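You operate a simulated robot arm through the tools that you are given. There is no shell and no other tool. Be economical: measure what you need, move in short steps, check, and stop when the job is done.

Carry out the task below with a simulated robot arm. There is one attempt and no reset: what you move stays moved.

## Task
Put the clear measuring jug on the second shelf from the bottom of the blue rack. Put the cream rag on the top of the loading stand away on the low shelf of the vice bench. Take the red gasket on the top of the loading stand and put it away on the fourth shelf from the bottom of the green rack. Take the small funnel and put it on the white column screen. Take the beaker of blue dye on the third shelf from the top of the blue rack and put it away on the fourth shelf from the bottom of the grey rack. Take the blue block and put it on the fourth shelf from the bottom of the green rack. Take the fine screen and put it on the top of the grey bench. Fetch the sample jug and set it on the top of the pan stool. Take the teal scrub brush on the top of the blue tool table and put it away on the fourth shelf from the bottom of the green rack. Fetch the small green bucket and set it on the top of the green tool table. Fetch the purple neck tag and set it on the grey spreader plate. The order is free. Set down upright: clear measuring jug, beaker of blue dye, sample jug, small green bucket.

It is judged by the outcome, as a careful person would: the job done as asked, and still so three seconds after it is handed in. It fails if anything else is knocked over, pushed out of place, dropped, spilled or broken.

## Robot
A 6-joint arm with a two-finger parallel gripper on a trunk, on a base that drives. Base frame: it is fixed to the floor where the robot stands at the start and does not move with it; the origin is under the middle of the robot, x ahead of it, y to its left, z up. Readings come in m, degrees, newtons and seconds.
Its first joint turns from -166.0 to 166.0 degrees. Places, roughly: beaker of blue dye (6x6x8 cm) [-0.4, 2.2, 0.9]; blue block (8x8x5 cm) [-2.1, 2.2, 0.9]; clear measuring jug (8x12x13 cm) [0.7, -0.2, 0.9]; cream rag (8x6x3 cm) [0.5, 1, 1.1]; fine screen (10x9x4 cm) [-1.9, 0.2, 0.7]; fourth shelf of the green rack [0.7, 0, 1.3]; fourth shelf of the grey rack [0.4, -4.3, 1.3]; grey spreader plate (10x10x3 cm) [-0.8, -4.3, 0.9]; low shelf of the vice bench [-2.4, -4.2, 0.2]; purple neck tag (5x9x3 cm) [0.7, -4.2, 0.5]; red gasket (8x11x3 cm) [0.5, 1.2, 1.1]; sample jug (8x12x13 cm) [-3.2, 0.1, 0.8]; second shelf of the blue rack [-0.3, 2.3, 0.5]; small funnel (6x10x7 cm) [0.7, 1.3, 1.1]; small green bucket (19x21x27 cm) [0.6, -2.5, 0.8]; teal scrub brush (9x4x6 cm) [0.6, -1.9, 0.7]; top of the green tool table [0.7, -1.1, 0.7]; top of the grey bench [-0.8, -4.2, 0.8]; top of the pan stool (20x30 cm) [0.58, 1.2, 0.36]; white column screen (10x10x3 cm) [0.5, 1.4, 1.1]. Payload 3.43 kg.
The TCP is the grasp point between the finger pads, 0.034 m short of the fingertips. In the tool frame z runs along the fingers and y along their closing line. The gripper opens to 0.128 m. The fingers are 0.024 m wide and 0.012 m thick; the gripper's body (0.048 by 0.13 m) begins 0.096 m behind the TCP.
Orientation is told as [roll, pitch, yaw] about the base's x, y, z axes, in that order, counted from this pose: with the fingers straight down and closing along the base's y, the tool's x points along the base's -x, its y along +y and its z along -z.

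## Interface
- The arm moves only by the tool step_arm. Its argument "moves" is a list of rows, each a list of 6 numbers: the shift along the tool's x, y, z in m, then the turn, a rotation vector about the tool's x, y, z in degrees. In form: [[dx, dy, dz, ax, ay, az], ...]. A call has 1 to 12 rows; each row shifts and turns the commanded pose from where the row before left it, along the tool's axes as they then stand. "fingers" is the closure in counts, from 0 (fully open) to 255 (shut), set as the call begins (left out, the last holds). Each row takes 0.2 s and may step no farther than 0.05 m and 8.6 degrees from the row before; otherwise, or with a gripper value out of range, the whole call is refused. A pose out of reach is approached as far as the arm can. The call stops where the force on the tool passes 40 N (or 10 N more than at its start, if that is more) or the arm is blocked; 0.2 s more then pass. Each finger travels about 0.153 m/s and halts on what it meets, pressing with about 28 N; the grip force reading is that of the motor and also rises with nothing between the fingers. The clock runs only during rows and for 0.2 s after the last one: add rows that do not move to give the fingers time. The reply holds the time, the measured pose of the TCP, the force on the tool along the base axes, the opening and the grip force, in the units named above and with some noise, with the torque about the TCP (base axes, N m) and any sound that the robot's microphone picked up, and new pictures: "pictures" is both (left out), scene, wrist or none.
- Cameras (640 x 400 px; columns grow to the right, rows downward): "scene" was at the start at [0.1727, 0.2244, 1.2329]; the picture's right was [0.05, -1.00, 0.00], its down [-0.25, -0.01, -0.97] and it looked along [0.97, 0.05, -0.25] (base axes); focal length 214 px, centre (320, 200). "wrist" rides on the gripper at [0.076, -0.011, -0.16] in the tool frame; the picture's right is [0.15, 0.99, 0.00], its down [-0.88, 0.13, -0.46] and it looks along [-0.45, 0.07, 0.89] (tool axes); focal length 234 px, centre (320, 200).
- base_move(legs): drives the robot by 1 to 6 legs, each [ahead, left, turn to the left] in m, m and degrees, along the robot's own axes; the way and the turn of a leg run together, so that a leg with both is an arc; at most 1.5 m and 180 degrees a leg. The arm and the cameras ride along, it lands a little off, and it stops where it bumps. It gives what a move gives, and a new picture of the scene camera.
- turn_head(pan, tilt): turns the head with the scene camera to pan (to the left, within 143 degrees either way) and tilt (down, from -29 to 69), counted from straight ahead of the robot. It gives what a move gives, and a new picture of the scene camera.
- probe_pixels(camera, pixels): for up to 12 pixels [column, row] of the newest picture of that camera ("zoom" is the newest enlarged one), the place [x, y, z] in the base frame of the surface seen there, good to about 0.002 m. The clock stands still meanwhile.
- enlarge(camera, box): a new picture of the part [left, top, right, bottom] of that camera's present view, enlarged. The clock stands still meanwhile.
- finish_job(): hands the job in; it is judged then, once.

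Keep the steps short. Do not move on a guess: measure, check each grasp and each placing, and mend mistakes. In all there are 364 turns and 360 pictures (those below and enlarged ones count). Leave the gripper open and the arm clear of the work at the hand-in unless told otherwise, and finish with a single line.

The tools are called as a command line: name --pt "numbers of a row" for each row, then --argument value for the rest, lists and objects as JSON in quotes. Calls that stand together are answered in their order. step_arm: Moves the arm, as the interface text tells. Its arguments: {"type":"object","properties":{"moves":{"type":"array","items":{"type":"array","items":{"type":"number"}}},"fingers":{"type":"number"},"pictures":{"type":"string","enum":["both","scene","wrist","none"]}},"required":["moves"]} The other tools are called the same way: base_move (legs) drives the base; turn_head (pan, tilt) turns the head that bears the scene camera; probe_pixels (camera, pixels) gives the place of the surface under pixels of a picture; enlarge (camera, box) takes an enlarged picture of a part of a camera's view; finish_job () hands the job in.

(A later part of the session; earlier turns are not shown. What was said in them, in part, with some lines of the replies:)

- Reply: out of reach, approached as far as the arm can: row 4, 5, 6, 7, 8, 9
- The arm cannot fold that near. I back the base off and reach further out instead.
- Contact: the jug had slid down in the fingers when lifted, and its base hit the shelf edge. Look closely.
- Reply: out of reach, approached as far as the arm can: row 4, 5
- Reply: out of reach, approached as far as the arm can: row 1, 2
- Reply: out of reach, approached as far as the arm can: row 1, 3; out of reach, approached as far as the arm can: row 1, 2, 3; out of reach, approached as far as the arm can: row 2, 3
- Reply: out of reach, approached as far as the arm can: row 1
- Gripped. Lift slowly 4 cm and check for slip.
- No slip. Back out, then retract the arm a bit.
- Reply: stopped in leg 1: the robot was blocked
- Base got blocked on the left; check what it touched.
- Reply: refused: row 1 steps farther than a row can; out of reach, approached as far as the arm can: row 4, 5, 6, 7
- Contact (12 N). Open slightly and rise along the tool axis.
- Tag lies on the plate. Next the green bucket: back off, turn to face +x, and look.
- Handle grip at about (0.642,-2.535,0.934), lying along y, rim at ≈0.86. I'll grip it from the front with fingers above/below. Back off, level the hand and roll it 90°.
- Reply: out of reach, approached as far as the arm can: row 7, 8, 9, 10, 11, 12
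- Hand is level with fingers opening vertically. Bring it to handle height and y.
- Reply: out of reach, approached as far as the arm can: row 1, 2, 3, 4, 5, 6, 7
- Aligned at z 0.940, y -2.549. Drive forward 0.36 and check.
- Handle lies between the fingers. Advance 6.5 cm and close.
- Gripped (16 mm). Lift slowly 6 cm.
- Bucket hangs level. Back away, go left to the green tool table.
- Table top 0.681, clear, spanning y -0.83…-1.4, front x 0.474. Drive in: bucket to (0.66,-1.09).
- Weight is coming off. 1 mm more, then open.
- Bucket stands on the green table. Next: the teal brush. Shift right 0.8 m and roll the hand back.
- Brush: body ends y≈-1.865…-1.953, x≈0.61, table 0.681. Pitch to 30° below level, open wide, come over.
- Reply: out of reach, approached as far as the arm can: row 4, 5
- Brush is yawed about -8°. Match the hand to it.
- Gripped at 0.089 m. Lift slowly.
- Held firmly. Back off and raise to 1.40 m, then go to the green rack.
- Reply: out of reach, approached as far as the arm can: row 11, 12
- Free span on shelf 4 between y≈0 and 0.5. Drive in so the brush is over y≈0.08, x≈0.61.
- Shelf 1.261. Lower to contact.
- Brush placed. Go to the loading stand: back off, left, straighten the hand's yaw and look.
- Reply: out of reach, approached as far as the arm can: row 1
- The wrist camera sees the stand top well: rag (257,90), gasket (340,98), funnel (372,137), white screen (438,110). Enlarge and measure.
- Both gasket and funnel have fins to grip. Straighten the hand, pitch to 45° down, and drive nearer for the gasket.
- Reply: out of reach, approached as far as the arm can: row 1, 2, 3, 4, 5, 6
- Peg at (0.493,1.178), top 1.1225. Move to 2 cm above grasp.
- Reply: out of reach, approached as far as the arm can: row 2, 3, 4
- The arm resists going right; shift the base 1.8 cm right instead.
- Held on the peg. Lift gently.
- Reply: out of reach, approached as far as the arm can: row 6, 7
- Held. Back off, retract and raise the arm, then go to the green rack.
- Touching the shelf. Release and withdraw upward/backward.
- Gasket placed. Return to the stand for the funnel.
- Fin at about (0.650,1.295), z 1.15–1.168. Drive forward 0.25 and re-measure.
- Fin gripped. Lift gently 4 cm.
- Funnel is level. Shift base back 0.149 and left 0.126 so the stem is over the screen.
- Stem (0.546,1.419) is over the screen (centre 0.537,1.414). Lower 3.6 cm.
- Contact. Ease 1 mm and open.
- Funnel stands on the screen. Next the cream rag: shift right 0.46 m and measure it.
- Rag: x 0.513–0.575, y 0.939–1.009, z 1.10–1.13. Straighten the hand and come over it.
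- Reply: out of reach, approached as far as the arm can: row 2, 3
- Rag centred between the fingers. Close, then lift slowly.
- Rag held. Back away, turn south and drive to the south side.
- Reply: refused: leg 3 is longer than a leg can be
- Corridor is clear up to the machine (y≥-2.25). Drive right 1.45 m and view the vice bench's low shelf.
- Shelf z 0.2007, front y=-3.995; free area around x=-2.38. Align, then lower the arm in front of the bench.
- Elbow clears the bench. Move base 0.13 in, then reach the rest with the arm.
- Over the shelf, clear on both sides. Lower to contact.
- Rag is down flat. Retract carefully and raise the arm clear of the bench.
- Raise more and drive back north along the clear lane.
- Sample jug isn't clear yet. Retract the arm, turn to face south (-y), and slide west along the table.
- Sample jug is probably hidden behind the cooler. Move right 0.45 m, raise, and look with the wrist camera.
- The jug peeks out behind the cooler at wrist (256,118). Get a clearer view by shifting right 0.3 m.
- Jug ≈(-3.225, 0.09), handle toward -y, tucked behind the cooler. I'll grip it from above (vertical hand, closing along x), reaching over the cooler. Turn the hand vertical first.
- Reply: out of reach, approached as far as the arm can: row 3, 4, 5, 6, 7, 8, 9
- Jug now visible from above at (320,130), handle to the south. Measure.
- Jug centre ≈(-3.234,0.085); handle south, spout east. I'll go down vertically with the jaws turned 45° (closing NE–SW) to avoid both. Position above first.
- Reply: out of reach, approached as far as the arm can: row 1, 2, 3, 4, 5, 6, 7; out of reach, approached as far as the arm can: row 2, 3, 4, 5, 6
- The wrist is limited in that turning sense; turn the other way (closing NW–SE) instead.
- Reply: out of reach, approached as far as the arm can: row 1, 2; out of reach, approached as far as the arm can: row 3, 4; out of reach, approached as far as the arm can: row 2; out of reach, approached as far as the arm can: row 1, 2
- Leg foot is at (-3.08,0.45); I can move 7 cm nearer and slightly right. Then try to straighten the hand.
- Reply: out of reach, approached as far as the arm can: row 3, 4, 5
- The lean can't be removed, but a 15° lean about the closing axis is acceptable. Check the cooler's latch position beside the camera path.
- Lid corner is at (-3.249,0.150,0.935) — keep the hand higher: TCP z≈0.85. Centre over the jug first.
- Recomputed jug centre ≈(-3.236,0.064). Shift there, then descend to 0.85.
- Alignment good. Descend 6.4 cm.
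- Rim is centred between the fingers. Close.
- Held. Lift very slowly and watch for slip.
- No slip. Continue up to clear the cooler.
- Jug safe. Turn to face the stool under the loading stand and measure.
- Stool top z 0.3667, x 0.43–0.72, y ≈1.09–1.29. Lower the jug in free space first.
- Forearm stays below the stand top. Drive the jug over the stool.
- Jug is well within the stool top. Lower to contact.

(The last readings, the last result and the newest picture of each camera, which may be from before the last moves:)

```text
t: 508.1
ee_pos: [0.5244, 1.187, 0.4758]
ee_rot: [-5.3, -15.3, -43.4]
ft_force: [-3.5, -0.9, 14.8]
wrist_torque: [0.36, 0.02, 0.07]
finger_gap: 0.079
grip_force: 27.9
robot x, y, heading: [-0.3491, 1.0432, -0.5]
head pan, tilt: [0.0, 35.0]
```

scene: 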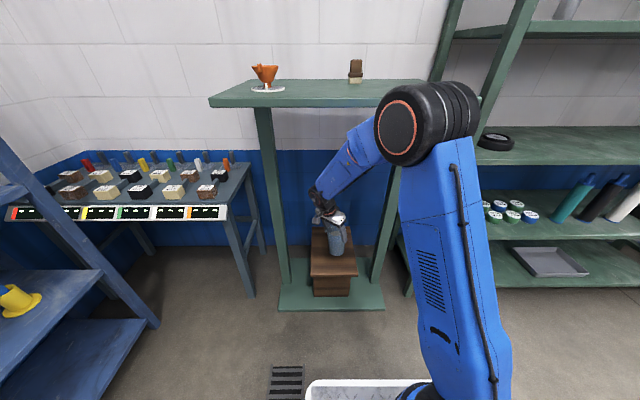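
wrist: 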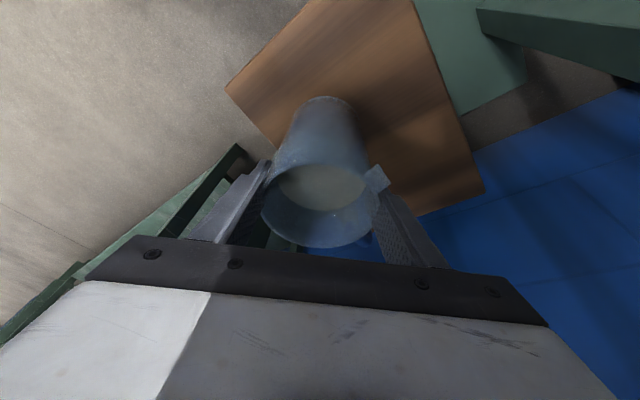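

Contact. Loosen gently, then open and rise straight up.

step_arm --pt "0 0 0 0 0 0" --pt "0 0 0 0 0 0" --fingers 86 --pictures "none"

step_arm --pt "0 0 0 0 0 0" --pt "0 0 0 0 0 0" --fingers 10 --pictures "wrist"

```text
t: 508.7
ee_pos: [0.525, 1.1867, 0.4737]
ee_rot: [-5.5, -15.2, -43.4]
ft_force: [-1.4, 0.6, 0.3]
wrist_torque: [0.05, -0.04, -0.03]
finger_gap: 0.0851
grip_force: 0.3
robot x, y, heading: [-0.3483, 1.0439, -0.8]
head pan, tilt: [0.0, 35.0]
```

```text
t: 509.3
ee_pos: [0.5248, 1.1866, 0.4741]
ee_rot: [-5.5, -15.2, -43.4]
ft_force: [-0.7, -0.7, 0.1]
wrist_torque: [-0.01, 0.0, -0.04]
finger_gap: 0.1228
grip_force: 0.1
robot x, y, heading: [-0.3467, 1.0448, -0.7]
head pan, tilt: [0.0, 35.0]
```

wrist: 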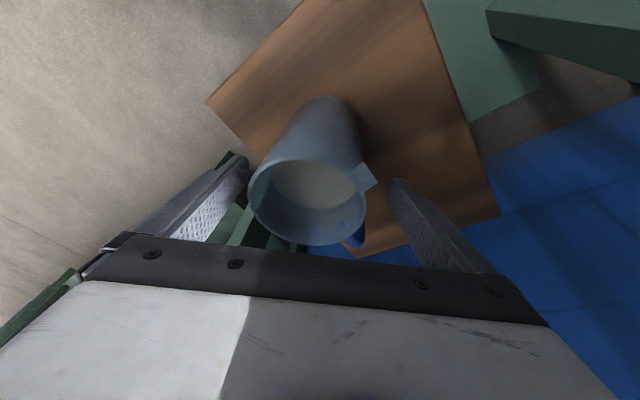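

step_arm --pt "-0.004 -0.0014 -0.0144 0 0 0" --pt "-0.0079 -0.0028 -0.0288 0 0 0" --pt "-0.0079 -0.0028 -0.0288 0 0 0" --pt "-0.0079 -0.0028 -0.0288 0 0 0" --pt "-0.0079 -0.0028 -0.0288 0 0 0" --pt "-0.0079 -0.0028 -0.0288 0 0 0" --pictures "none"

base_move --legs '[[-0.5, 0, 0.6]]'

enlarge --camera "scene" --box '[280, 60, 440, 260]'

```text
t: 510.7
ee_pos: [0.5268, 1.1855, 0.6396]
ee_rot: [-5.5, -15.2, -43.4]
ft_force: [-0.6, -0.3, -0.5]
wrist_torque: [-0.05, 0.02, 0.02]
finger_gap: 0.1231
grip_force: 0.0
robot x, y, heading: [-0.3519, 1.0445, -0.5]
head pan, tilt: [0.0, 35.0]
```

```text
t: 513.7
ee_pos: [0.0253, 1.1967, 0.6402]
ee_rot: [-5.5, -15.3, -42.7]
ft_force: [-1.1, 0.7, -0.4]
wrist_torque: [0.02, 0.02, -0.04]
finger_gap: 0.1233
grip_force: 0.0
robot x, y, heading: [-0.8483, 1.0461, 0.3]
head pan, tilt: [0.0, 35.0]
```

scene: 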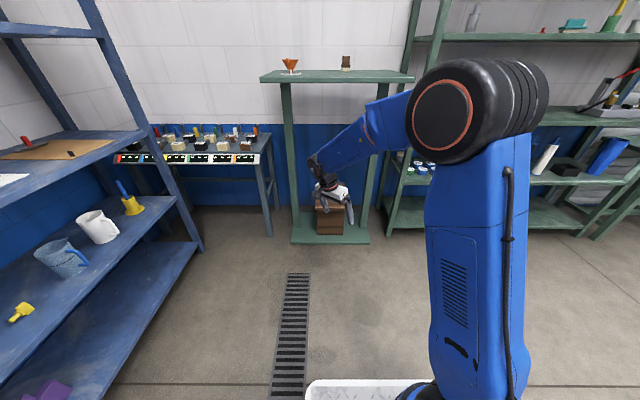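

```text
2.00 times, centred on (360, 160) of scene
```

zoom: 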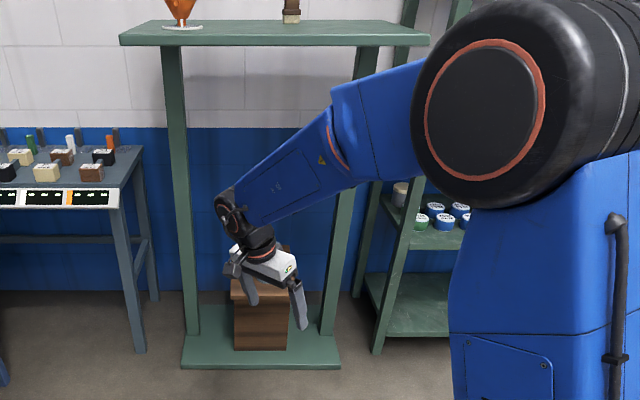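

Jug set. Now the blue block: raise the arm and unwind the hand.

step_arm --pt "-0.0118 -0.0042 -0.0432 0 0 0" --pt "-0.0118 -0.0042 -0.0432 0 0 0" --pt "-0.0118 -0.0042 -0.0432 0 0 0" --pt "-0.0118 -0.0042 -0.0432 0 0 0" --pt "-0.0118 -0.0042 -0.0432 0 0 0" --pt "-0.0118 -0.0042 -0.0432 0 0 0" --pt "0 0 0 0 0 -8" --pt "0 0 0 0 0 -8" --pt "0 0 0 0 0 -8" --pt "0 0 0 0 0 -8" --pt "0 0 0 0 0 -8" --pt "0 0 0 0 0 0" --pictures "scene"

enlarge --camera "scene" --box '[270, 130, 390, 250]'

```text
t: 516.3
ee_pos: [0.0253, 1.1966, 0.9092]
ee_rot: [-14.0, -8.2, -2.4]
ft_force: [0.1, -0.2, 1.1]
wrist_torque: [0.03, -0.05, -0.02]
finger_gap: 0.1228
grip_force: 0.1
robot x, y, heading: [-0.8511, 1.0432, 0.2]
head pan, tilt: [0.0, 35.0]
```

scene: 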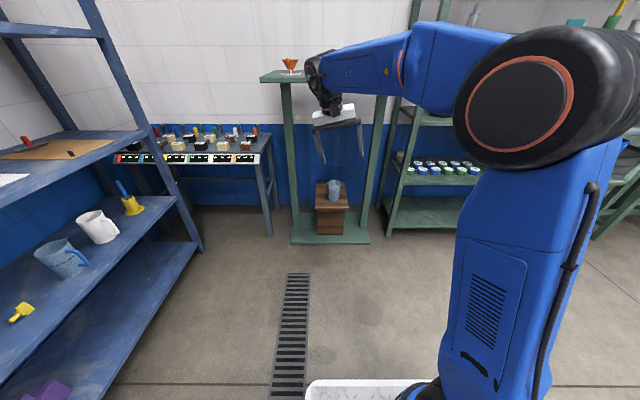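

```text
3.33 times, centred on (330, 190) of scene
```

zoom: 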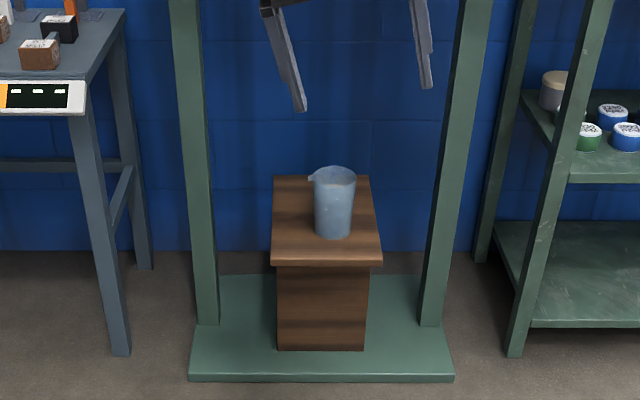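

Jug stands upright on the stool. Straighten the hand to 45° down, retract, then drive to the north bench for the blue block.

step_arm --pt "0 0 0 -2.4 -7.4 0" --pt "0 0 0 -2.4 -7.4 0" --pt "0 0 0 -2.4 -7.4 0" --pt "0 0 0 -2.4 -7.4 0" --pt "0 0 0 -2.4 -7.4 0" --pt "0.0042 0 -0.0467 0 0 0" --pt "0.0042 0 -0.0467 0 0 0" --pt "0.0042 0 -0.0467 0 0 0" --pt "0.0042 0 -0.0467 0 0 0" --pt "0 0 0 0 0 0" --pictures "none"

base_move --legs '[[0, 0, 90], [0, 1.2, 0]]'

turn_head --pan 0 --tilt 25

```text
t: 518.5
ee_pos: [-0.1201, 1.2006, 1.0318]
ee_rot: [-4.5, -44.6, 4.1]
ft_force: [0.3, -0.3, 0.2]
wrist_torque: [-0.02, 0.0, 0.01]
finger_gap: 0.123
grip_force: 0.0
robot x, y, heading: [-0.8487, 1.0489, 0.4]
head pan, tilt: [0.0, 35.0]
```

```text
t: 528.4
ee_pos: [-2.1973, 1.7733, 1.0323]
ee_rot: [-4.6, -44.6, 93.5]
ft_force: [0.0, -0.3, 0.8]
wrist_torque: [0.03, -0.01, 0.0]
finger_gap: 0.1231
grip_force: 0.1
robot x, y, heading: [-2.045, 1.0434, 89.9]
head pan, tilt: [0.0, 35.0]
```

scene: 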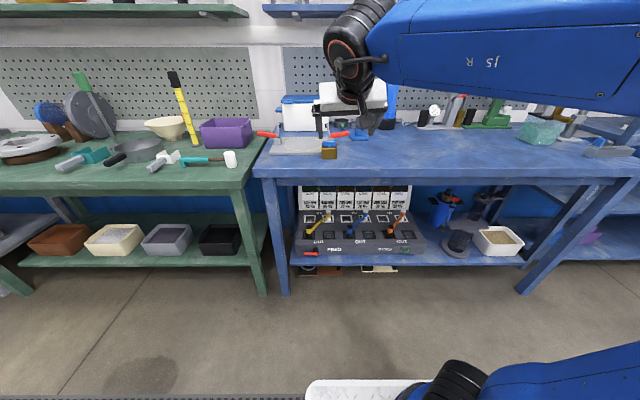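

```text
t: 529.1
ee_pos: [-2.1963, 1.7739, 1.0312]
ee_rot: [-4.7, -44.5, 93.6]
ft_force: [-0.4, 0.1, 0.0]
wrist_torque: [0.01, 0.0, 0.04]
finger_gap: 0.1231
grip_force: 0.0
robot x, y, heading: [-2.0465, 1.0438, 90.1]
head pan, tilt: [0.0, 25.0]
```

scene: 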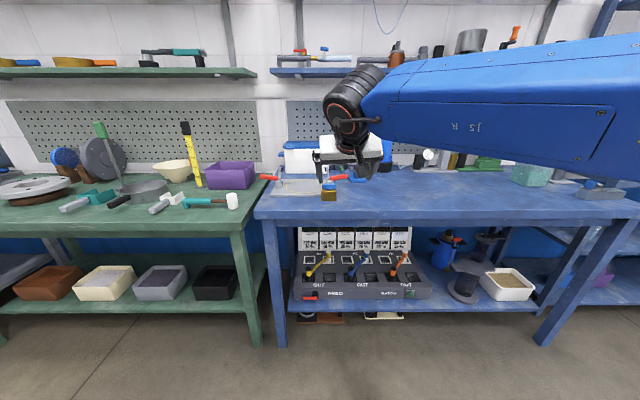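

step_arm --pt "0 0 0 0 0 0" --fingers 0 --pictures "wrist"

enlarge --camera "scene" --box '[260, 140, 420, 220]'

```text
t: 529.5
ee_pos: [-2.1987, 1.7753, 1.0317]
ee_rot: [-4.7, -44.6, 93.5]
ft_force: [-0.2, -0.3, -0.2]
wrist_torque: [-0.02, 0.0, 0.02]
finger_gap: 0.1282
grip_force: 0.0
robot x, y, heading: [-2.0473, 1.044, 89.8]
head pan, tilt: [0.0, 25.0]
```

wrist: 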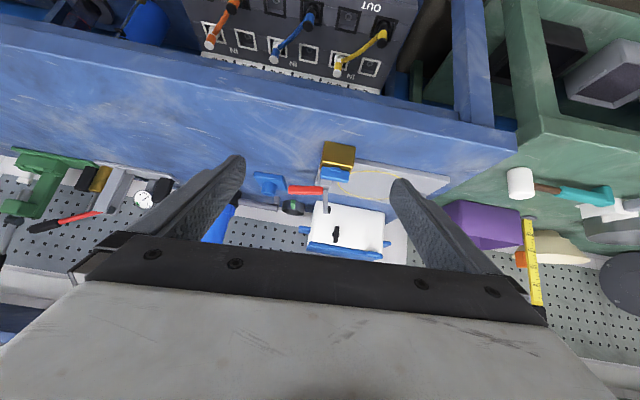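

```text
4.00 times, centred on (340, 180) of scene
```

zoom: 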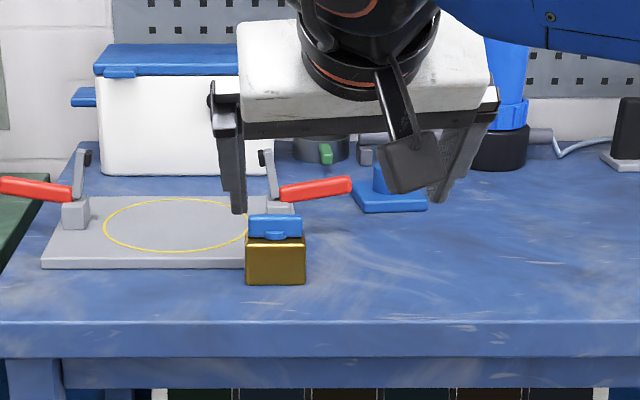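

enlarge --camera "wrist" --box '[235, 155, 335, 225]'

probe_pixels --camera "wrist" --pixels '[[256, 178], [268, 176], [283, 178], [270, 183], [262, 190], [283, 192], [275, 188], [300, 190], [232, 200], [292, 207], [325, 195]]'

```text
5.71 times, centred on (285, 190) of wrist
```

zoom: 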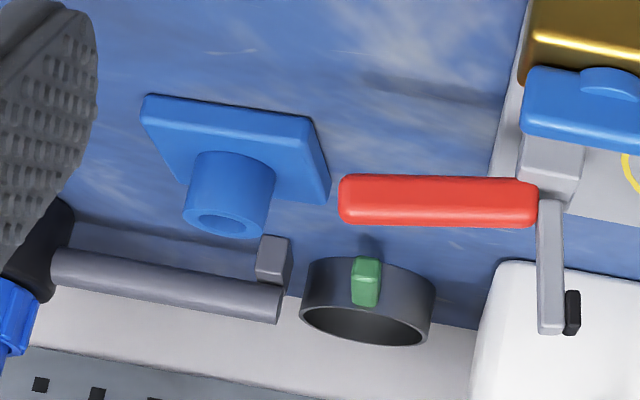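

```text
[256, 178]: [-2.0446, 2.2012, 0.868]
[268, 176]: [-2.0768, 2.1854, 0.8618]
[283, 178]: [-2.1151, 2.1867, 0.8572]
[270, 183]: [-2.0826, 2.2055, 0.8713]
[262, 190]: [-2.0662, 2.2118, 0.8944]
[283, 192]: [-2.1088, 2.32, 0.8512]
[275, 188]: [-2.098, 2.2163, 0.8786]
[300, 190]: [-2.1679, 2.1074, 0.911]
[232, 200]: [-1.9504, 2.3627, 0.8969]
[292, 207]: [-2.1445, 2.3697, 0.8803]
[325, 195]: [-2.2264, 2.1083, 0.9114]
```

Block: plate x -2.04…-2.12, front y 2.185, knob axis ≈(-2.082,2.227), z 0.872–0.90; red lever end at (-2.135,2.107,0.911). Shift base and straighten the hand.

base_move --legs '[[0.2, -0.12, 0]]'

step_arm --pt "-0.0212 0 0.0212 -2.3 0 2.3" --pt "-0.0212 0 0.0212 0 0 0" --pt "-0.0212 0 0.0212 0 0 0" --pt "-0.0212 0 0.0212 0 0 0" --pt "-0.0212 0 0.0212 0 0 0" --pt "0 0 0 0 0 0" --fingers 130 --pictures "wrist"

enlarge --camera "wrist" --box '[260, 110, 380, 190]'

```text
t: 531.2
ee_pos: [-2.076, 1.9728, 1.0326]
ee_rot: [-4.6, -44.6, 93.6]
ft_force: [0.9, -0.4, -0.4]
wrist_torque: [-0.03, 0.01, -0.01]
finger_gap: 0.1281
grip_force: 0.0
robot x, y, heading: [-1.9259, 1.2434, 89.9]
head pan, tilt: [0.0, 25.0]
```

scene: 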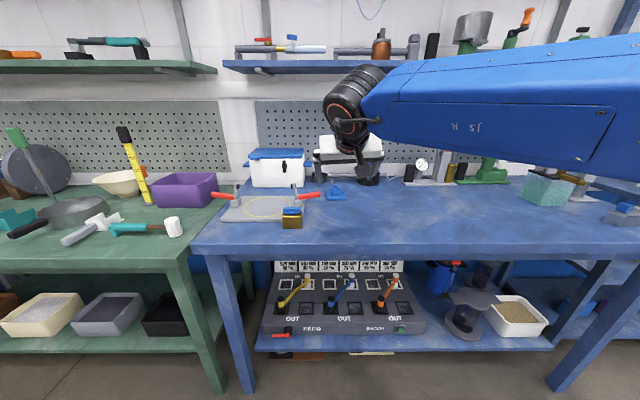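

```text
t: 532.6
ee_pos: [-2.0765, 2.1244, 1.0311]
ee_rot: [0.0, -44.9, 90.3]
ft_force: [-0.2, 0.9, 0.0]
wrist_torque: [-0.02, -0.01, -0.02]
finger_gap: 0.0627
grip_force: 0.0
robot x, y, heading: [-1.9245, 1.2429, 89.8]
head pan, tilt: [0.0, 25.0]
```

wrist: 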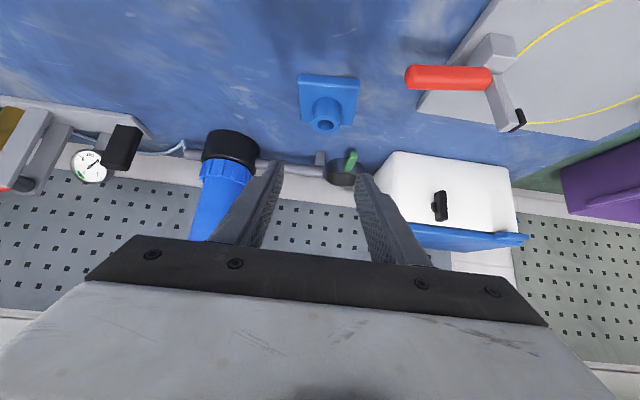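

```text
5.00 times, centred on (320, 150) of wrist
```

zoom: 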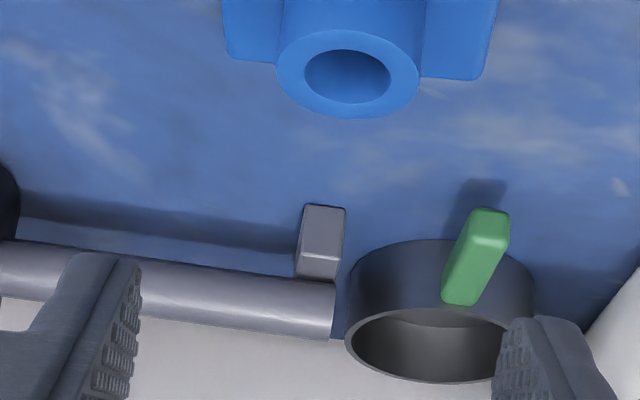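

probe_pixels --camera "wrist" --pixels '[[326, 115], [313, 118], [339, 122], [326, 131], [326, 105], [300, 90], [358, 100], [408, 75], [330, 78]]'

```text
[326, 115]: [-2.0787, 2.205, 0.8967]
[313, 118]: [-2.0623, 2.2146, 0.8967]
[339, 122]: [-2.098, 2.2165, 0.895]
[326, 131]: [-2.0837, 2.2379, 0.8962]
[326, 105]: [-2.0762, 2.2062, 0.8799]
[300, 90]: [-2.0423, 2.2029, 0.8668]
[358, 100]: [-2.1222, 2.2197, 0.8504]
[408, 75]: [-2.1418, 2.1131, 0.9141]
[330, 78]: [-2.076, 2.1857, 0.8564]
```

Knob centre (-2.080,2.221), top 0.897. Move onto it.

step_arm --pt "-0.01 0.001 0.045 0 0 0" --pt "0.0 0.001 0.045 0 0 0" --pt "0.02 0.001 0.03 0 0 0" --pt "0.025 0.0005 0.026 0 0 0" --pt "0 0 0 0 0 0" --pictures "wrist"

```text
t: 533.8
ee_pos: [-2.0803, 2.2039, 0.9007]
ee_rot: [0.0, -44.7, 90.4]
ft_force: [-0.2, 0.2, 0.3]
wrist_torque: [0.0, -0.01, 0.01]
finger_gap: 0.0629
grip_force: 0.0
robot x, y, heading: [-1.9266, 1.2409, 89.8]
head pan, tilt: [0.0, 25.0]
```

wrist: 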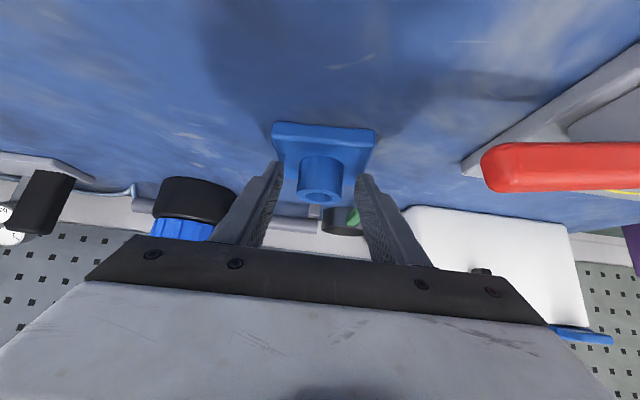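

Fingers straddle the knob; close and lift slowly.

step_arm --pt "0 0 0 0 0 0" --pt "0 0 0 0 0 0" --pt "0 0 0 0 0 0" --fingers 255 --pictures "none"

step_arm --pt "-0.002 0 -0.002 0 0 0" --pt "-0.003 0 -0.003 0 0 0" --pt "-0.005 0 -0.005 0 0 0" --pt "-0.007 0 -0.007 0 0 0" --pt "-0.01 0 -0.01 0 0 0" --pt "-0.012 0 -0.012 0 0 0" --pt "-0.012 0 -0.012 0 0 0" --pt "0 0 0 0 0 0" --pictures "wrist"

```text
t: 534.6
ee_pos: [-2.08, 2.203, 0.8999]
ee_rot: [0.0, -44.7, 90.4]
ft_force: [-1.5, -0.3, -0.1]
wrist_torque: [0.09, 0.14, 0.12]
finger_gap: 0.0399
grip_force: 27.5
robot x, y, heading: [-1.9274, 1.2448, 89.7]
head pan, tilt: [0.0, 25.0]
```

```text
t: 536.4
ee_pos: [-2.0812, 2.2033, 0.9737]
ee_rot: [-0.1, -44.7, 90.4]
ft_force: [0.3, -0.5, -7.1]
wrist_torque: [-0.17, 0.02, -0.02]
finger_gap: 0.0396
grip_force: 28.1
robot x, y, heading: [-1.9286, 1.2415, 89.5]
head pan, tilt: [0.0, 25.0]
```

wrist: 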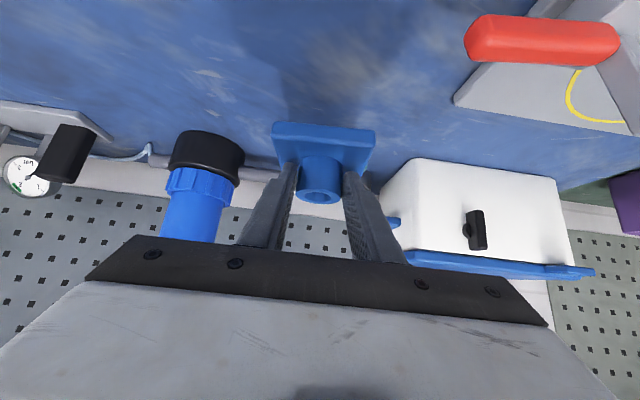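

Held (7 N). Back out, raise, and carry it to the green rack.

base_move --legs '[[-0.2, 0, 0]]'

step_arm --pt "-0.0205 0 -0.036 0 0 0" --pt "-0.0205 0 -0.036 0 0 0" --pt "-0.0205 0 -0.036 0 0 0" --pt "-0.0205 0 -0.036 0 0 0" --pt "-0.0205 0 -0.036 0 0 0" --pt "-0.0205 0 -0.036 0 0 0" --pt "-0.0205 0 -0.036 0 0 0" --pt "-0.0205 0 -0.036 0 0 0" --pt "-0.0205 0 -0.036 0 0 0" --pt "-0.0205 0 -0.036 0 0 0" --pt "0 0 0 0 0 0" --pictures "none"

base_move --legs '[[0, -1.1, 0], [0, 0, -90], [0, -0.75, 0]]'

```text
t: 538.0
ee_pos: [-2.0804, 2.0005, 0.9746]
ee_rot: [0.1, -44.7, 90.3]
ft_force: [0.2, 0.4, -7.2]
wrist_torque: [-0.18, 0.01, 0.02]
finger_gap: 0.0398
grip_force: 28.0
robot x, y, heading: [-1.9269, 1.0373, 89.8]
head pan, tilt: [0.0, 25.0]
```

scene: 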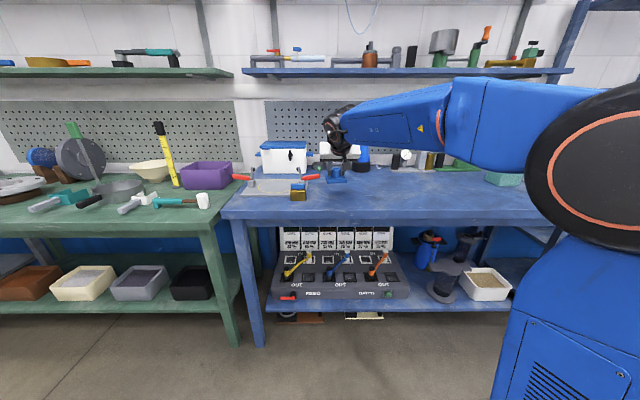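

```text
t: 540.4
ee_pos: [-2.0784, 1.8947, 1.3744]
ee_rot: [-0.1, -44.6, 90.3]
ft_force: [0.0, 0.4, -7.7]
wrist_torque: [-0.2, -0.01, 0.0]
finger_gap: 0.0397
grip_force: 28.0
robot x, y, heading: [-1.9281, 1.0437, 89.8]
head pan, tilt: [0.0, 25.0]
```

```text
t: 553.5
ee_pos: [0.0229, 0.4579, 1.3739]
ee_rot: [0.0, -44.7, 1.1]
ft_force: [-0.4, 0.5, -6.4]
wrist_torque: [-0.01, 0.2, 0.0]
finger_gap: 0.0394
grip_force: 27.8
robot x, y, heading: [-0.827, 0.2954, 0.5]
head pan, tilt: [0.0, 25.0]
```

scene: 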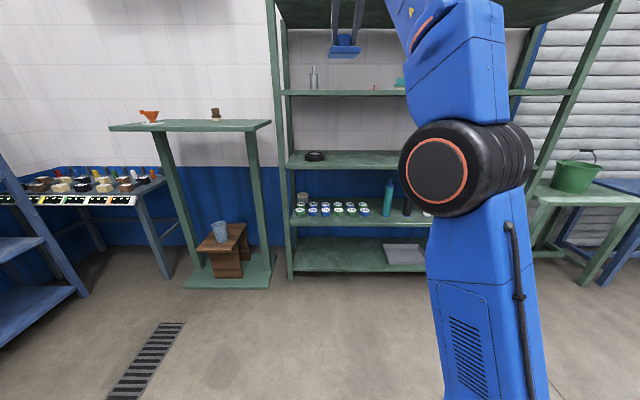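

base_move --legs '[[0, -0.055, -0.5], [0.55, 0, 0]]'

step_arm --pt "0.012 0 0.012 0 0 0" --pt "0.012 0 0.012 0 0 0" --pt "0 0 0 0 0 0" --pictures "wrist"

```text
t: 557.2
ee_pos: [0.5719, 0.3989, 1.3746]
ee_rot: [0.1, -44.6, 0.6]
ft_force: [1.5, 0.0, -6.4]
wrist_torque: [-0.02, 0.16, 0.02]
finger_gap: 0.0395
grip_force: 28.2
robot x, y, heading: [-0.2842, 0.242, -0.1]
head pan, tilt: [0.0, 25.0]
```

scene: 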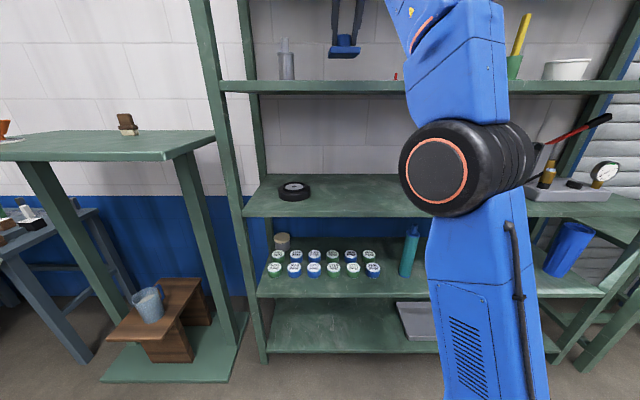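

```text
t: 558.0
ee_pos: [0.5726, 0.3971, 1.3412]
ee_rot: [0.1, -44.7, 0.6]
ft_force: [0.0, 0.4, -7.2]
wrist_torque: [0.03, 0.16, 0.01]
finger_gap: 0.0393
grip_force: 28.4
robot x, y, heading: [-0.2803, 0.239, 0.4]
head pan, tilt: [0.0, 25.0]
```

wrist: 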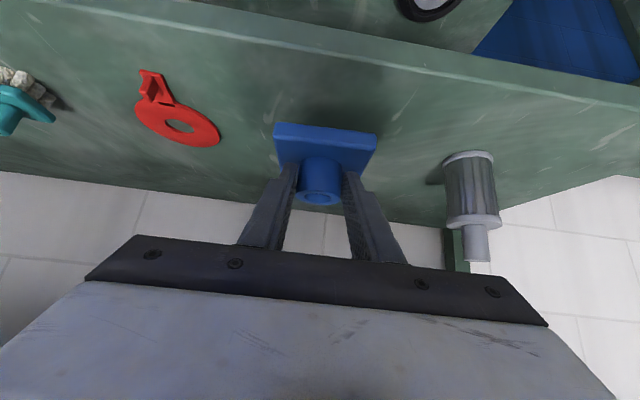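

Spot is clear between gasket and cylinder. Lower to contact.

step_arm --pt "0.008 0 0.008 0 0 0" --pt "0.007 0 0.007 0 0 0" --pt "0.004 0 0.004 0 0 0" --pt "0.0015 0 0.0015 0 0 0" --pt "0 0 0 0 0 0" --pictures "none"

step_arm --pt "0.001 0 0.001 0 0 0" --pt "0.001 0 0.001 0 0 0" --pt "0 0 0 0 0 0" --pictures "none"

```text
t: 559.2
ee_pos: [0.5725, 0.3977, 1.3107]
ee_rot: [0.0, -44.7, 0.7]
ft_force: [0.5, 0.1, -7.3]
wrist_torque: [-0.02, 0.15, -0.02]
finger_gap: 0.0394
grip_force: 27.9
robot x, y, heading: [-0.277, 0.2399, 0.3]
head pan, tilt: [0.0, 25.0]
```

```text
t: 560.0
ee_pos: [0.5712, 0.3969, 1.3099]
ee_rot: [0.2, -45.0, 0.6]
ft_force: [7.7, -0.3, 19.1]
wrist_torque: [-0.01, -0.48, 0.3]
finger_gap: 0.0391
grip_force: 27.7
robot x, y, heading: [-0.2812, 0.2396, 0.1]
head pan, tilt: [0.0, 25.0]
```

Seated. Release and withdraw.

step_arm --pt "-0.0005 0 -0.0005 0 0 0" --pt "0 0 0 0 0 0" --fingers 150 --pictures "none"

step_arm --pt "-0.004 0 -0.01 0 0 0" --pt "-0.012 0 -0.02 0 0 0" --pt "-0.01 0 -0.03 0 0 0" --pt "0 0 -0.04 0 0 0" --pictures "wrist"

```text
t: 560.6
ee_pos: [0.5726, 0.3973, 1.3095]
ee_rot: [-0.1, -44.7, 0.7]
ft_force: [-0.1, 0.3, 0.5]
wrist_torque: [-0.01, -0.06, -0.01]
finger_gap: 0.0527
grip_force: 0.1
robot x, y, heading: [-0.2773, 0.2371, 0.1]
head pan, tilt: [0.0, 25.0]
```

```text
t: 561.6
ee_pos: [0.5216, 0.3951, 1.3985]
ee_rot: [0.0, -44.7, 0.6]
ft_force: [-1.5, 0.2, 0.2]
wrist_torque: [0.04, -0.02, 0.06]
finger_gap: 0.0528
grip_force: 0.0
robot x, y, heading: [-0.2797, 0.2361, 0.4]
head pan, tilt: [0.0, 25.0]
```

wrist: 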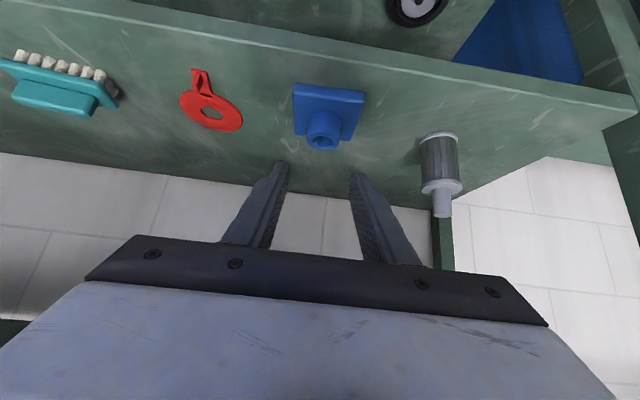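

All three are on shelf 4. Last item: the fine screen on the white table. Drive there facing south.

base_move --legs '[[-0.55, 0, 0], [0, 1.02, 0], [0, 0, -90], [0, -1.2, 0]]'

step_arm --pt "0.03 0 0.03 0 0 0" --pt "0.03 0 0.03 0 0 0" --pt "0.03 0 0.03 0 0 0" --pt "0.03 0 0.03 0 0 0" --pt "0 0 0 0 0 0" --pictures "wrist"

```text
t: 579.1
ee_pos: [-1.8805, 0.4571, 1.3995]
ee_rot: [0.1, -44.7, -90.0]
ft_force: [0.1, 1.1, 0.2]
wrist_torque: [0.03, 0.03, 0.0]
finger_gap: 0.0528
grip_force: 0.1
robot x, y, heading: [-2.0289, 1.2604, -90.5]
head pan, tilt: [0.0, 25.0]
```

scene: 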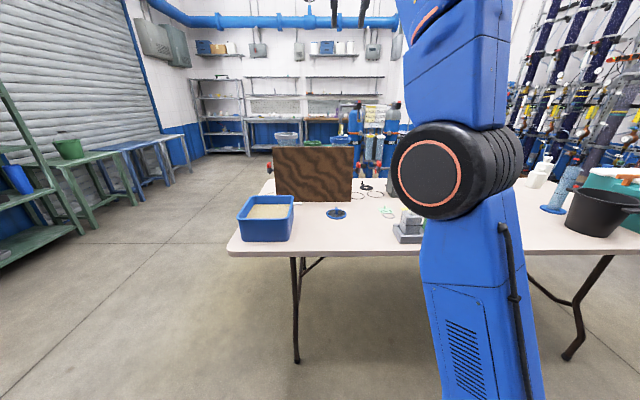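

```text
t: 580.3
ee_pos: [-1.8809, 0.4583, 1.2292]
ee_rot: [0.0, -44.7, -90.0]
ft_force: [0.0, -0.3, 0.3]
wrist_torque: [0.0, -0.04, 0.02]
finger_gap: 0.0527
grip_force: 0.0
robot x, y, heading: [-2.0317, 1.2596, -90.2]
head pan, tilt: [0.0, 25.0]
```

wrist: 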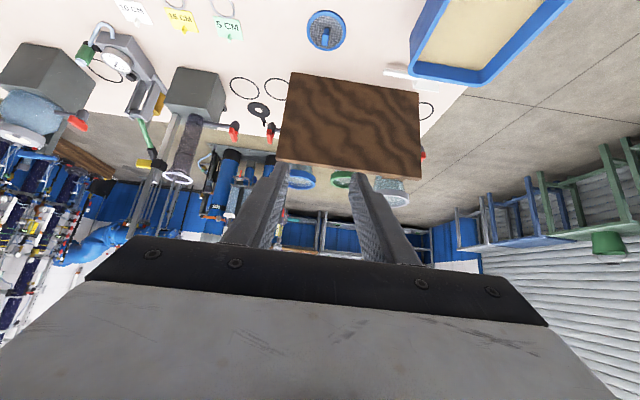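

Fine screen (blue, mesh) at wrist (326,30). Measure its peg.

enlarge --camera "wrist" --box '[290, 0, 370, 60]'

probe_pixels --camera "wrist" --pixels '[[326, 30], [326, 38], [326, 46], [307, 30], [345, 30], [326, 12], [326, 52], [290, 90], [400, 95], [350, 160]]'

```text
6.67 times, centred on (330, 30) of wrist
```

zoom: 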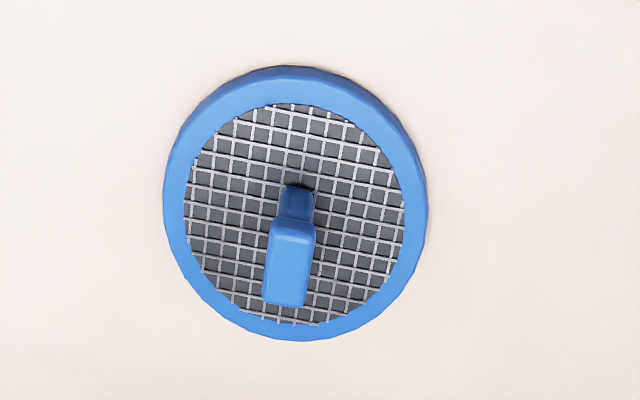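

```text
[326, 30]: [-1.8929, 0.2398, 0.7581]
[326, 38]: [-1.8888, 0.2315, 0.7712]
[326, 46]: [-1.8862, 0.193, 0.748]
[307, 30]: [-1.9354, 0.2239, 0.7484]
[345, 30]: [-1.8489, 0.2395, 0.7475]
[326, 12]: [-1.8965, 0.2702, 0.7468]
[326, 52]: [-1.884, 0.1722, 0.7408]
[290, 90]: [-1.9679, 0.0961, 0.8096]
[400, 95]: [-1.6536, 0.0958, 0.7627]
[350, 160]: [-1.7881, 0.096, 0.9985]
```

Knob at (-1.890,0.232), top ≈0.775; table 0.741. Approach.

base_move --legs '[[0.1, 0, 0]]'

step_arm --pt "0.0215 -0.0008 0.0354 0 0 0" --pt "0.0215 -0.0008 0.0354 0 0 0" --pt "0.0215 -0.0008 0.0354 0 0 0" --pt "0.0215 -0.0008 0.0354 0 0 0" --pt "0.0215 -0.0008 0.0354 0 0 0" --pt "0.0215 -0.0008 0.0354 0 0 0" --pt "0.0215 -0.0008 0.0354 0 0 0" --pt "0.0215 -0.0008 0.0354 0 0 0" --pt "0.0215 -0.0008 0.0354 0 0 0" --pt "0.018 -0.0008 0.036 0 0 0" --pt "0 0 0 0 0 0" --pictures "wrist"

enlarge --camera "wrist" --box '[260, 110, 380, 190]'

probe_pixels --camera "zoom" --pixels '[[320, 200], [300, 220], [340, 220], [320, 250], [320, 170], [300, 150]]'

```text
t: 581.5
ee_pos: [-1.8824, 0.3577, 1.2299]
ee_rot: [0.0, -44.7, -89.9]
ft_force: [-0.4, -0.3, -0.7]
wrist_torque: [0.02, -0.04, -0.03]
finger_gap: 0.0527
grip_force: 0.1
robot x, y, heading: [-2.0304, 1.1571, -90.2]
head pan, tilt: [0.0, 25.0]
```

scene: 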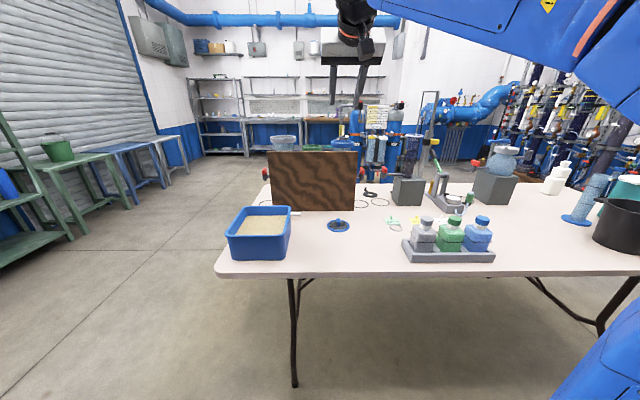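

```text
t: 583.9
ee_pos: [-1.8886, 0.259, 0.828]
ee_rot: [0.1, -44.7, -90.0]
ft_force: [0.2, 0.9, -0.5]
wrist_torque: [-0.02, -0.03, 0.02]
finger_gap: 0.0527
grip_force: 0.1
robot x, y, heading: [-2.0299, 1.159, -90.4]
head pan, tilt: [0.0, 25.0]
```

wrist: 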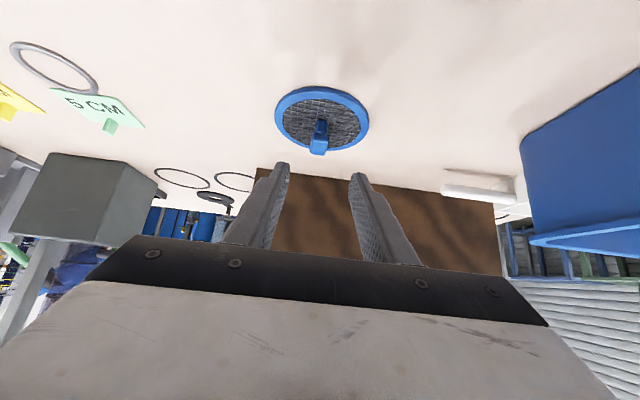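

```text
5.00 times, centred on (320, 150) of wrist
```

zoom: 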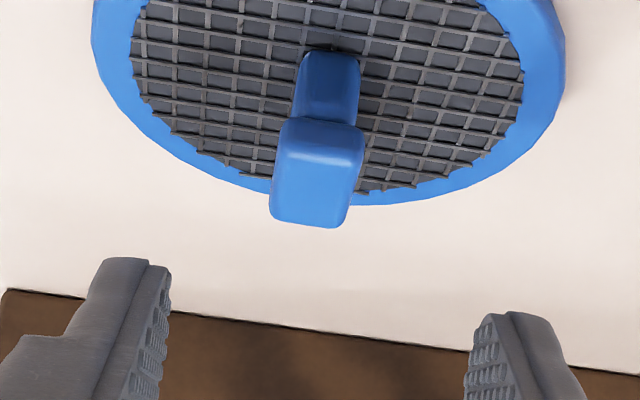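

```text
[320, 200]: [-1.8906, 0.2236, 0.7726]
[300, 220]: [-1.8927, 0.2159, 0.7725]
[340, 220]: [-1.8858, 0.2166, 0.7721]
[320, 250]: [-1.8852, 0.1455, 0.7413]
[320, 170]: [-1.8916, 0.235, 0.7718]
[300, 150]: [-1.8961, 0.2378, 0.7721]
```

step_arm --pt "0.008 -0.0007 0.013 0 0 0" --pt "0.008 -0.0007 0.013 0 0 0" --pt "0.0066 0 0.012 0 0 0" --pt "0 0 0 0 0 0" --pictures "none"

step_arm --pt "0 0 0 0 0 0" --pt "0 0 0 0 0 0" --pt "0 0 0 0 0 0" --fingers 255 --pictures "none"

step_arm --pt "-0.002 0 -0.002 0 0 0" --pt "-0.004 0 -0.004 0 0 0" --pt "-0.006 0 -0.006 0 0 0" --pt "-0.01 0 -0.01 0 0 0" --pt "-0.015 0 -0.015 0 0 0" --pt "0 0 0 0 0 0" --pictures "wrist"

```text
t: 584.9
ee_pos: [-1.8906, 0.2478, 0.7867]
ee_rot: [0.0, -44.6, -90.0]
ft_force: [0.0, -0.9, -0.2]
wrist_torque: [0.03, -0.01, 0.01]
finger_gap: 0.0526
grip_force: 0.1
robot x, y, heading: [-2.0299, 1.1584, -90.6]
head pan, tilt: [0.0, 25.0]
```

```text
t: 585.7
ee_pos: [-1.8903, 0.248, 0.7856]
ee_rot: [0.0, -44.8, -89.9]
ft_force: [0.2, 0.4, 0.6]
wrist_torque: [0.04, -0.02, 0.01]
finger_gap: 0.011
grip_force: 28.4
robot x, y, heading: [-2.0342, 1.1602, -90.2]
head pan, tilt: [0.0, 25.0]
```

```text
t: 587.1
ee_pos: [-1.8915, 0.2477, 0.8382]
ee_rot: [-0.1, -44.8, -89.8]
ft_force: [-0.7, -0.2, -1.0]
wrist_torque: [-0.02, 0.04, 0.0]
finger_gap: 0.0114
grip_force: 27.6
robot x, y, heading: [-2.0308, 1.1591, -90.3]
head pan, tilt: [0.0, 25.0]
```

wrist: 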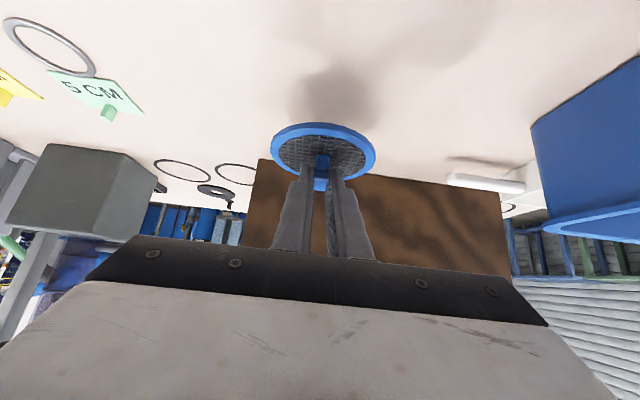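

Screen held. Raise and drive to the grey bench.

step_arm --pt "-0.03 0 -0.032 0 0 0" --pt "-0.032 0 -0.032 0 0 0" --pt "-0.032 0 -0.032 0 0 0" --pt "-0.032 0 -0.032 0 0 0" --pt "-0.032 0 -0.032 0 0 0" --pt "-0.032 0 -0.032 0 0 0" --pt "0 0 0 0 0 0" --pictures "none"

base_move --legs '[[-0.2, 0, 0], [0, 1.35, 0], [1.4, 0, 0], [1.4, 0, 0], [1.35, 0, 0]]'

turn_head --pan 5 --tilt 30

```text
t: 588.7
ee_pos: [-1.892, 0.2478, 1.1098]
ee_rot: [0.0, -44.7, -89.9]
ft_force: [-0.2, -0.2, -0.9]
wrist_torque: [0.03, 0.0, 0.01]
finger_gap: 0.0111
grip_force: 27.4
robot x, y, heading: [-2.0299, 1.1583, -90.5]
head pan, tilt: [0.0, 25.0]
```

```text
t: 616.1
ee_pos: [-0.6345, -3.711, 1.1092]
ee_rot: [0.0, -44.7, -90.8]
ft_force: [-1.0, -0.2, -0.7]
wrist_torque: [-0.01, -0.01, -0.02]
finger_gap: 0.0111
grip_force: 28.2
robot x, y, heading: [-0.7562, -2.7974, -91.5]
head pan, tilt: [0.0, 25.0]
```

scene: 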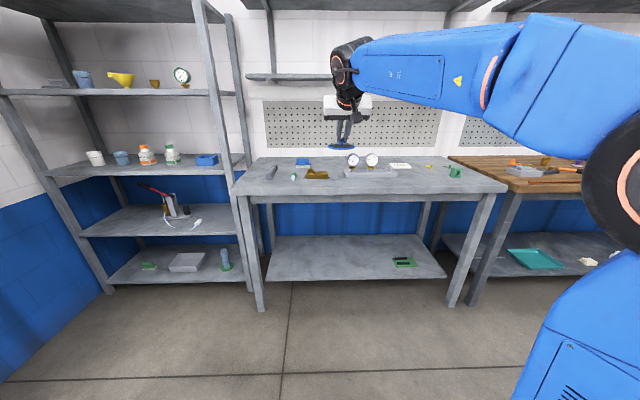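

```text
t: 616.8
ee_pos: [-0.6352, -3.7125, 1.1101]
ee_rot: [0.0, -44.7, -90.9]
ft_force: [-0.7, -0.9, -0.6]
wrist_torque: [0.01, -0.02, -0.03]
finger_gap: 0.0111
grip_force: 28.3
robot x, y, heading: [-0.7559, -2.7951, -91.4]
head pan, tilt: [5.0, 30.0]
```

scene: 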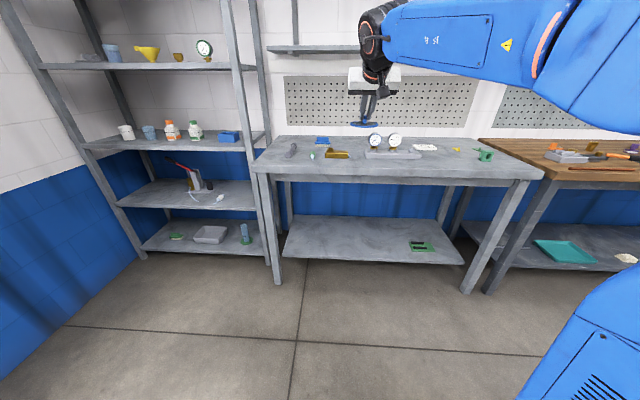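

probe_pixels --camera "scene" --pixels '[[440, 160], [460, 162], [440, 152], [425, 148], [413, 150], [420, 157], [450, 170], [478, 158], [455, 150]]'

```text
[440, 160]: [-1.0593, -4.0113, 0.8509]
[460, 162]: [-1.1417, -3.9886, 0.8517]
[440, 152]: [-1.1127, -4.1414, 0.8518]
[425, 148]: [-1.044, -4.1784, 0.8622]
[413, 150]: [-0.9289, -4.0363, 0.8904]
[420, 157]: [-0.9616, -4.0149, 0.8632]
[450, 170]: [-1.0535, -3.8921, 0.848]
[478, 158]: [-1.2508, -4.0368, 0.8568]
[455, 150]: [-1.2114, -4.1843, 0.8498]
```

Free spot at (-1.10,-4.01), bench 0.851. Align.

base_move --legs '[[0, -0.487, 1.4], [0.27, 0, 0]]'

step_arm --pt "0.032 0 0.032 0 0 0" --pt "0.032 0 0.032 0 0 0" --pt "0.032 0 0.032 0 0 0" --pt "0.025 0 0.025 0 0 0" --pt "0 0 0 0 0 0" --pictures "wrist"

```text
t: 621.2
ee_pos: [-1.1087, -3.9724, 1.1084]
ee_rot: [0.1, -44.7, -89.8]
ft_force: [1.2, -0.3, -0.4]
wrist_torque: [0.07, -0.01, -0.04]
finger_gap: 0.0112
grip_force: 28.1
robot x, y, heading: [-1.2473, -3.0617, -90.2]
head pan, tilt: [5.0, 30.0]
```

scene: 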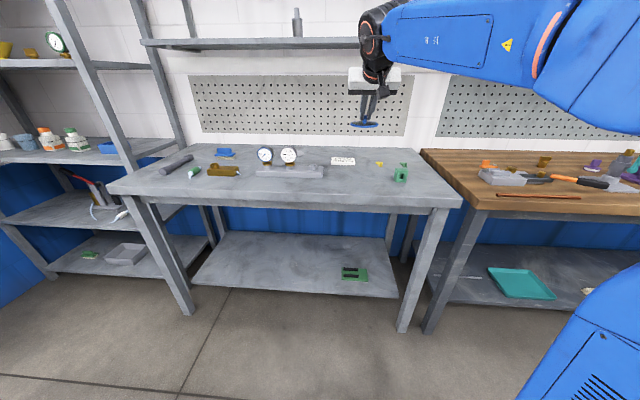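

```text
t: 622.4
ee_pos: [-1.1066, -3.9715, 0.9366]
ee_rot: [0.0, -44.7, -89.8]
ft_force: [0.3, 0.2, -1.2]
wrist_torque: [0.02, -0.01, 0.0]
finger_gap: 0.0111
grip_force: 28.1
robot x, y, heading: [-1.248, -3.0633, -90.2]
head pan, tilt: [5.0, 30.0]
```

wrist: 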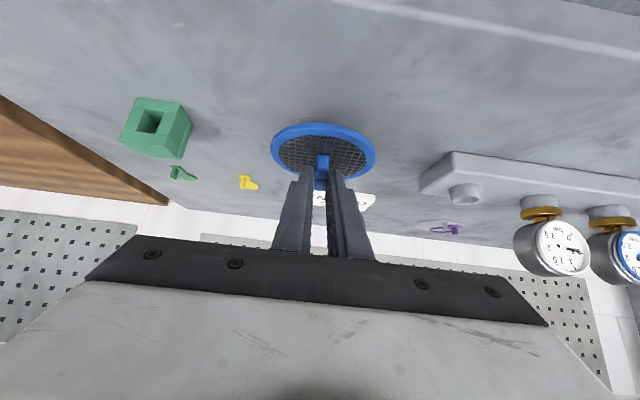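

Area clear. Lower to contact.

step_arm --pt "0.01 0 0.01 0 0 0" --pt "0.01 0 0.01 0 0 0" --pt "0.005 0 0.005 0 0 0" --pt "0.002 0 0.002 0 0 0" --pt "0 0 0 0 0 0" --pictures "none"

step_arm --pt "0.001 0 0.001 0 0 0" --pt "0.001 0 0.001 0 0 0" --pt "0 0 0 0 0 0" --pictures "none"

```text
t: 623.6
ee_pos: [-1.1081, -3.9715, 0.8991]
ee_rot: [0.0, -44.7, -89.8]
ft_force: [-0.1, -0.3, -0.3]
wrist_torque: [0.01, -0.01, 0.0]
finger_gap: 0.0111
grip_force: 27.9
robot x, y, heading: [-1.2468, -3.0589, -90.3]
head pan, tilt: [5.0, 30.0]
```

```text
t: 624.4
ee_pos: [-1.1085, -3.9706, 0.897]
ee_rot: [0.0, -44.7, -89.8]
ft_force: [-0.8, -0.4, -1.3]
wrist_torque: [0.03, -0.01, 0.02]
finger_gap: 0.011
grip_force: 28.0
robot x, y, heading: [-1.251, -3.0618, -90.6]
head pan, tilt: [5.0, 30.0]
```

step_arm --pt "0.001 0 0.001 0 0 0" --pt "0.0008 0 0.0008 0 0 0" --pt "0 0 0 0 0 0" --pictures "none"

```text
t: 625.2
ee_pos: [-1.1083, -3.9727, 0.8969]
ee_rot: [0.1, -44.9, -89.8]
ft_force: [0.3, -2.7, 16.1]
wrist_torque: [0.15, 0.05, 0.01]
finger_gap: 0.0111
grip_force: 28.2
robot x, y, heading: [-1.2475, -3.0598, -90.2]
head pan, tilt: [5.0, 30.0]
```

Contact. Release and withdraw.

step_arm --pt "-0.0005 0 -0.0005 0 0 0" --pt "0 0 0 0 0 0" --pt "0 0 0 0 0 0" --fingers 180 --pictures "none"

step_arm --pt "-0.003 0 -0.01 0 0 0" --pt "-0.012 0 -0.02 0 0 0" --pt "-0.02 0 -0.03 0 0 0" --pt "-0.03 0 -0.03 0 0 0" --pt "-0.03 0 -0.03 0 0 0" --fingers 120 --pictures "wrist"

```text
t: 626.0
ee_pos: [-1.1083, -3.9711, 0.8952]
ee_rot: [0.0, -44.7, -89.9]
ft_force: [0.1, 0.0, 0.1]
wrist_torque: [-0.04, -0.02, -0.01]
finger_gap: 0.0375
grip_force: 0.0
robot x, y, heading: [-1.2467, -3.059, -90.5]
head pan, tilt: [5.0, 30.0]
```

```text
t: 627.2
ee_pos: [-1.1099, -3.9538, 1.0479]
ee_rot: [0.0, -44.6, -89.7]
ft_force: [0.3, -1.0, -0.7]
wrist_torque: [-0.04, 0.02, 0.0]
finger_gap: 0.0678
grip_force: 0.0
robot x, y, heading: [-1.2464, -3.0626, -90.3]
head pan, tilt: [5.0, 30.0]
```

wrist: 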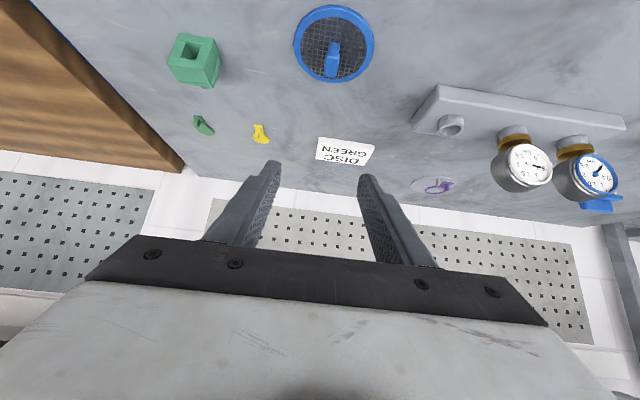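

Screen is down; the tag is still on its plate. Back away, open fully, and hand in.

base_move --legs '[[-0.3, 0, 0]]'

step_arm --pt "0 0 0 0 0 0" --pt "0 0 0 0 0 0" --fingers 0 --pictures "none"

finish_job

```text
t: 629.3
ee_pos: [-1.1069, -3.6514, 1.0488]
ee_rot: [0.0, -44.7, -89.7]
ft_force: [0.4, -0.7, -0.5]
wrist_torque: [0.02, 0.02, -0.01]
finger_gap: 0.0677
grip_force: 0.0
robot x, y, heading: [-1.246, -2.7583, -90.2]
head pan, tilt: [5.0, 30.0]
```

scene: 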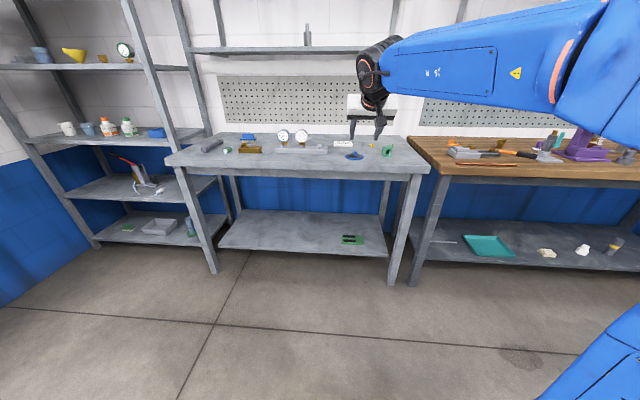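

```text
t: 629.9
ee_pos: [-1.1054, -3.6523, 1.0484]
ee_rot: [0.1, -44.7, -89.9]
ft_force: [-0.7, -0.1, -0.4]
wrist_torque: [-0.01, -0.01, 0.01]
finger_gap: 0.1278
grip_force: 0.1
robot x, y, heading: [-1.2467, -2.7603, -90.4]
head pan, tilt: [5.0, 30.0]
```

```text
The job is handed in.
```

All eleven items were put in their places and the job is handed in; the measuring jug slipped and tipped in the grip on the way but now stands upright, and the base nudged the grey bench once without visibly moving it.
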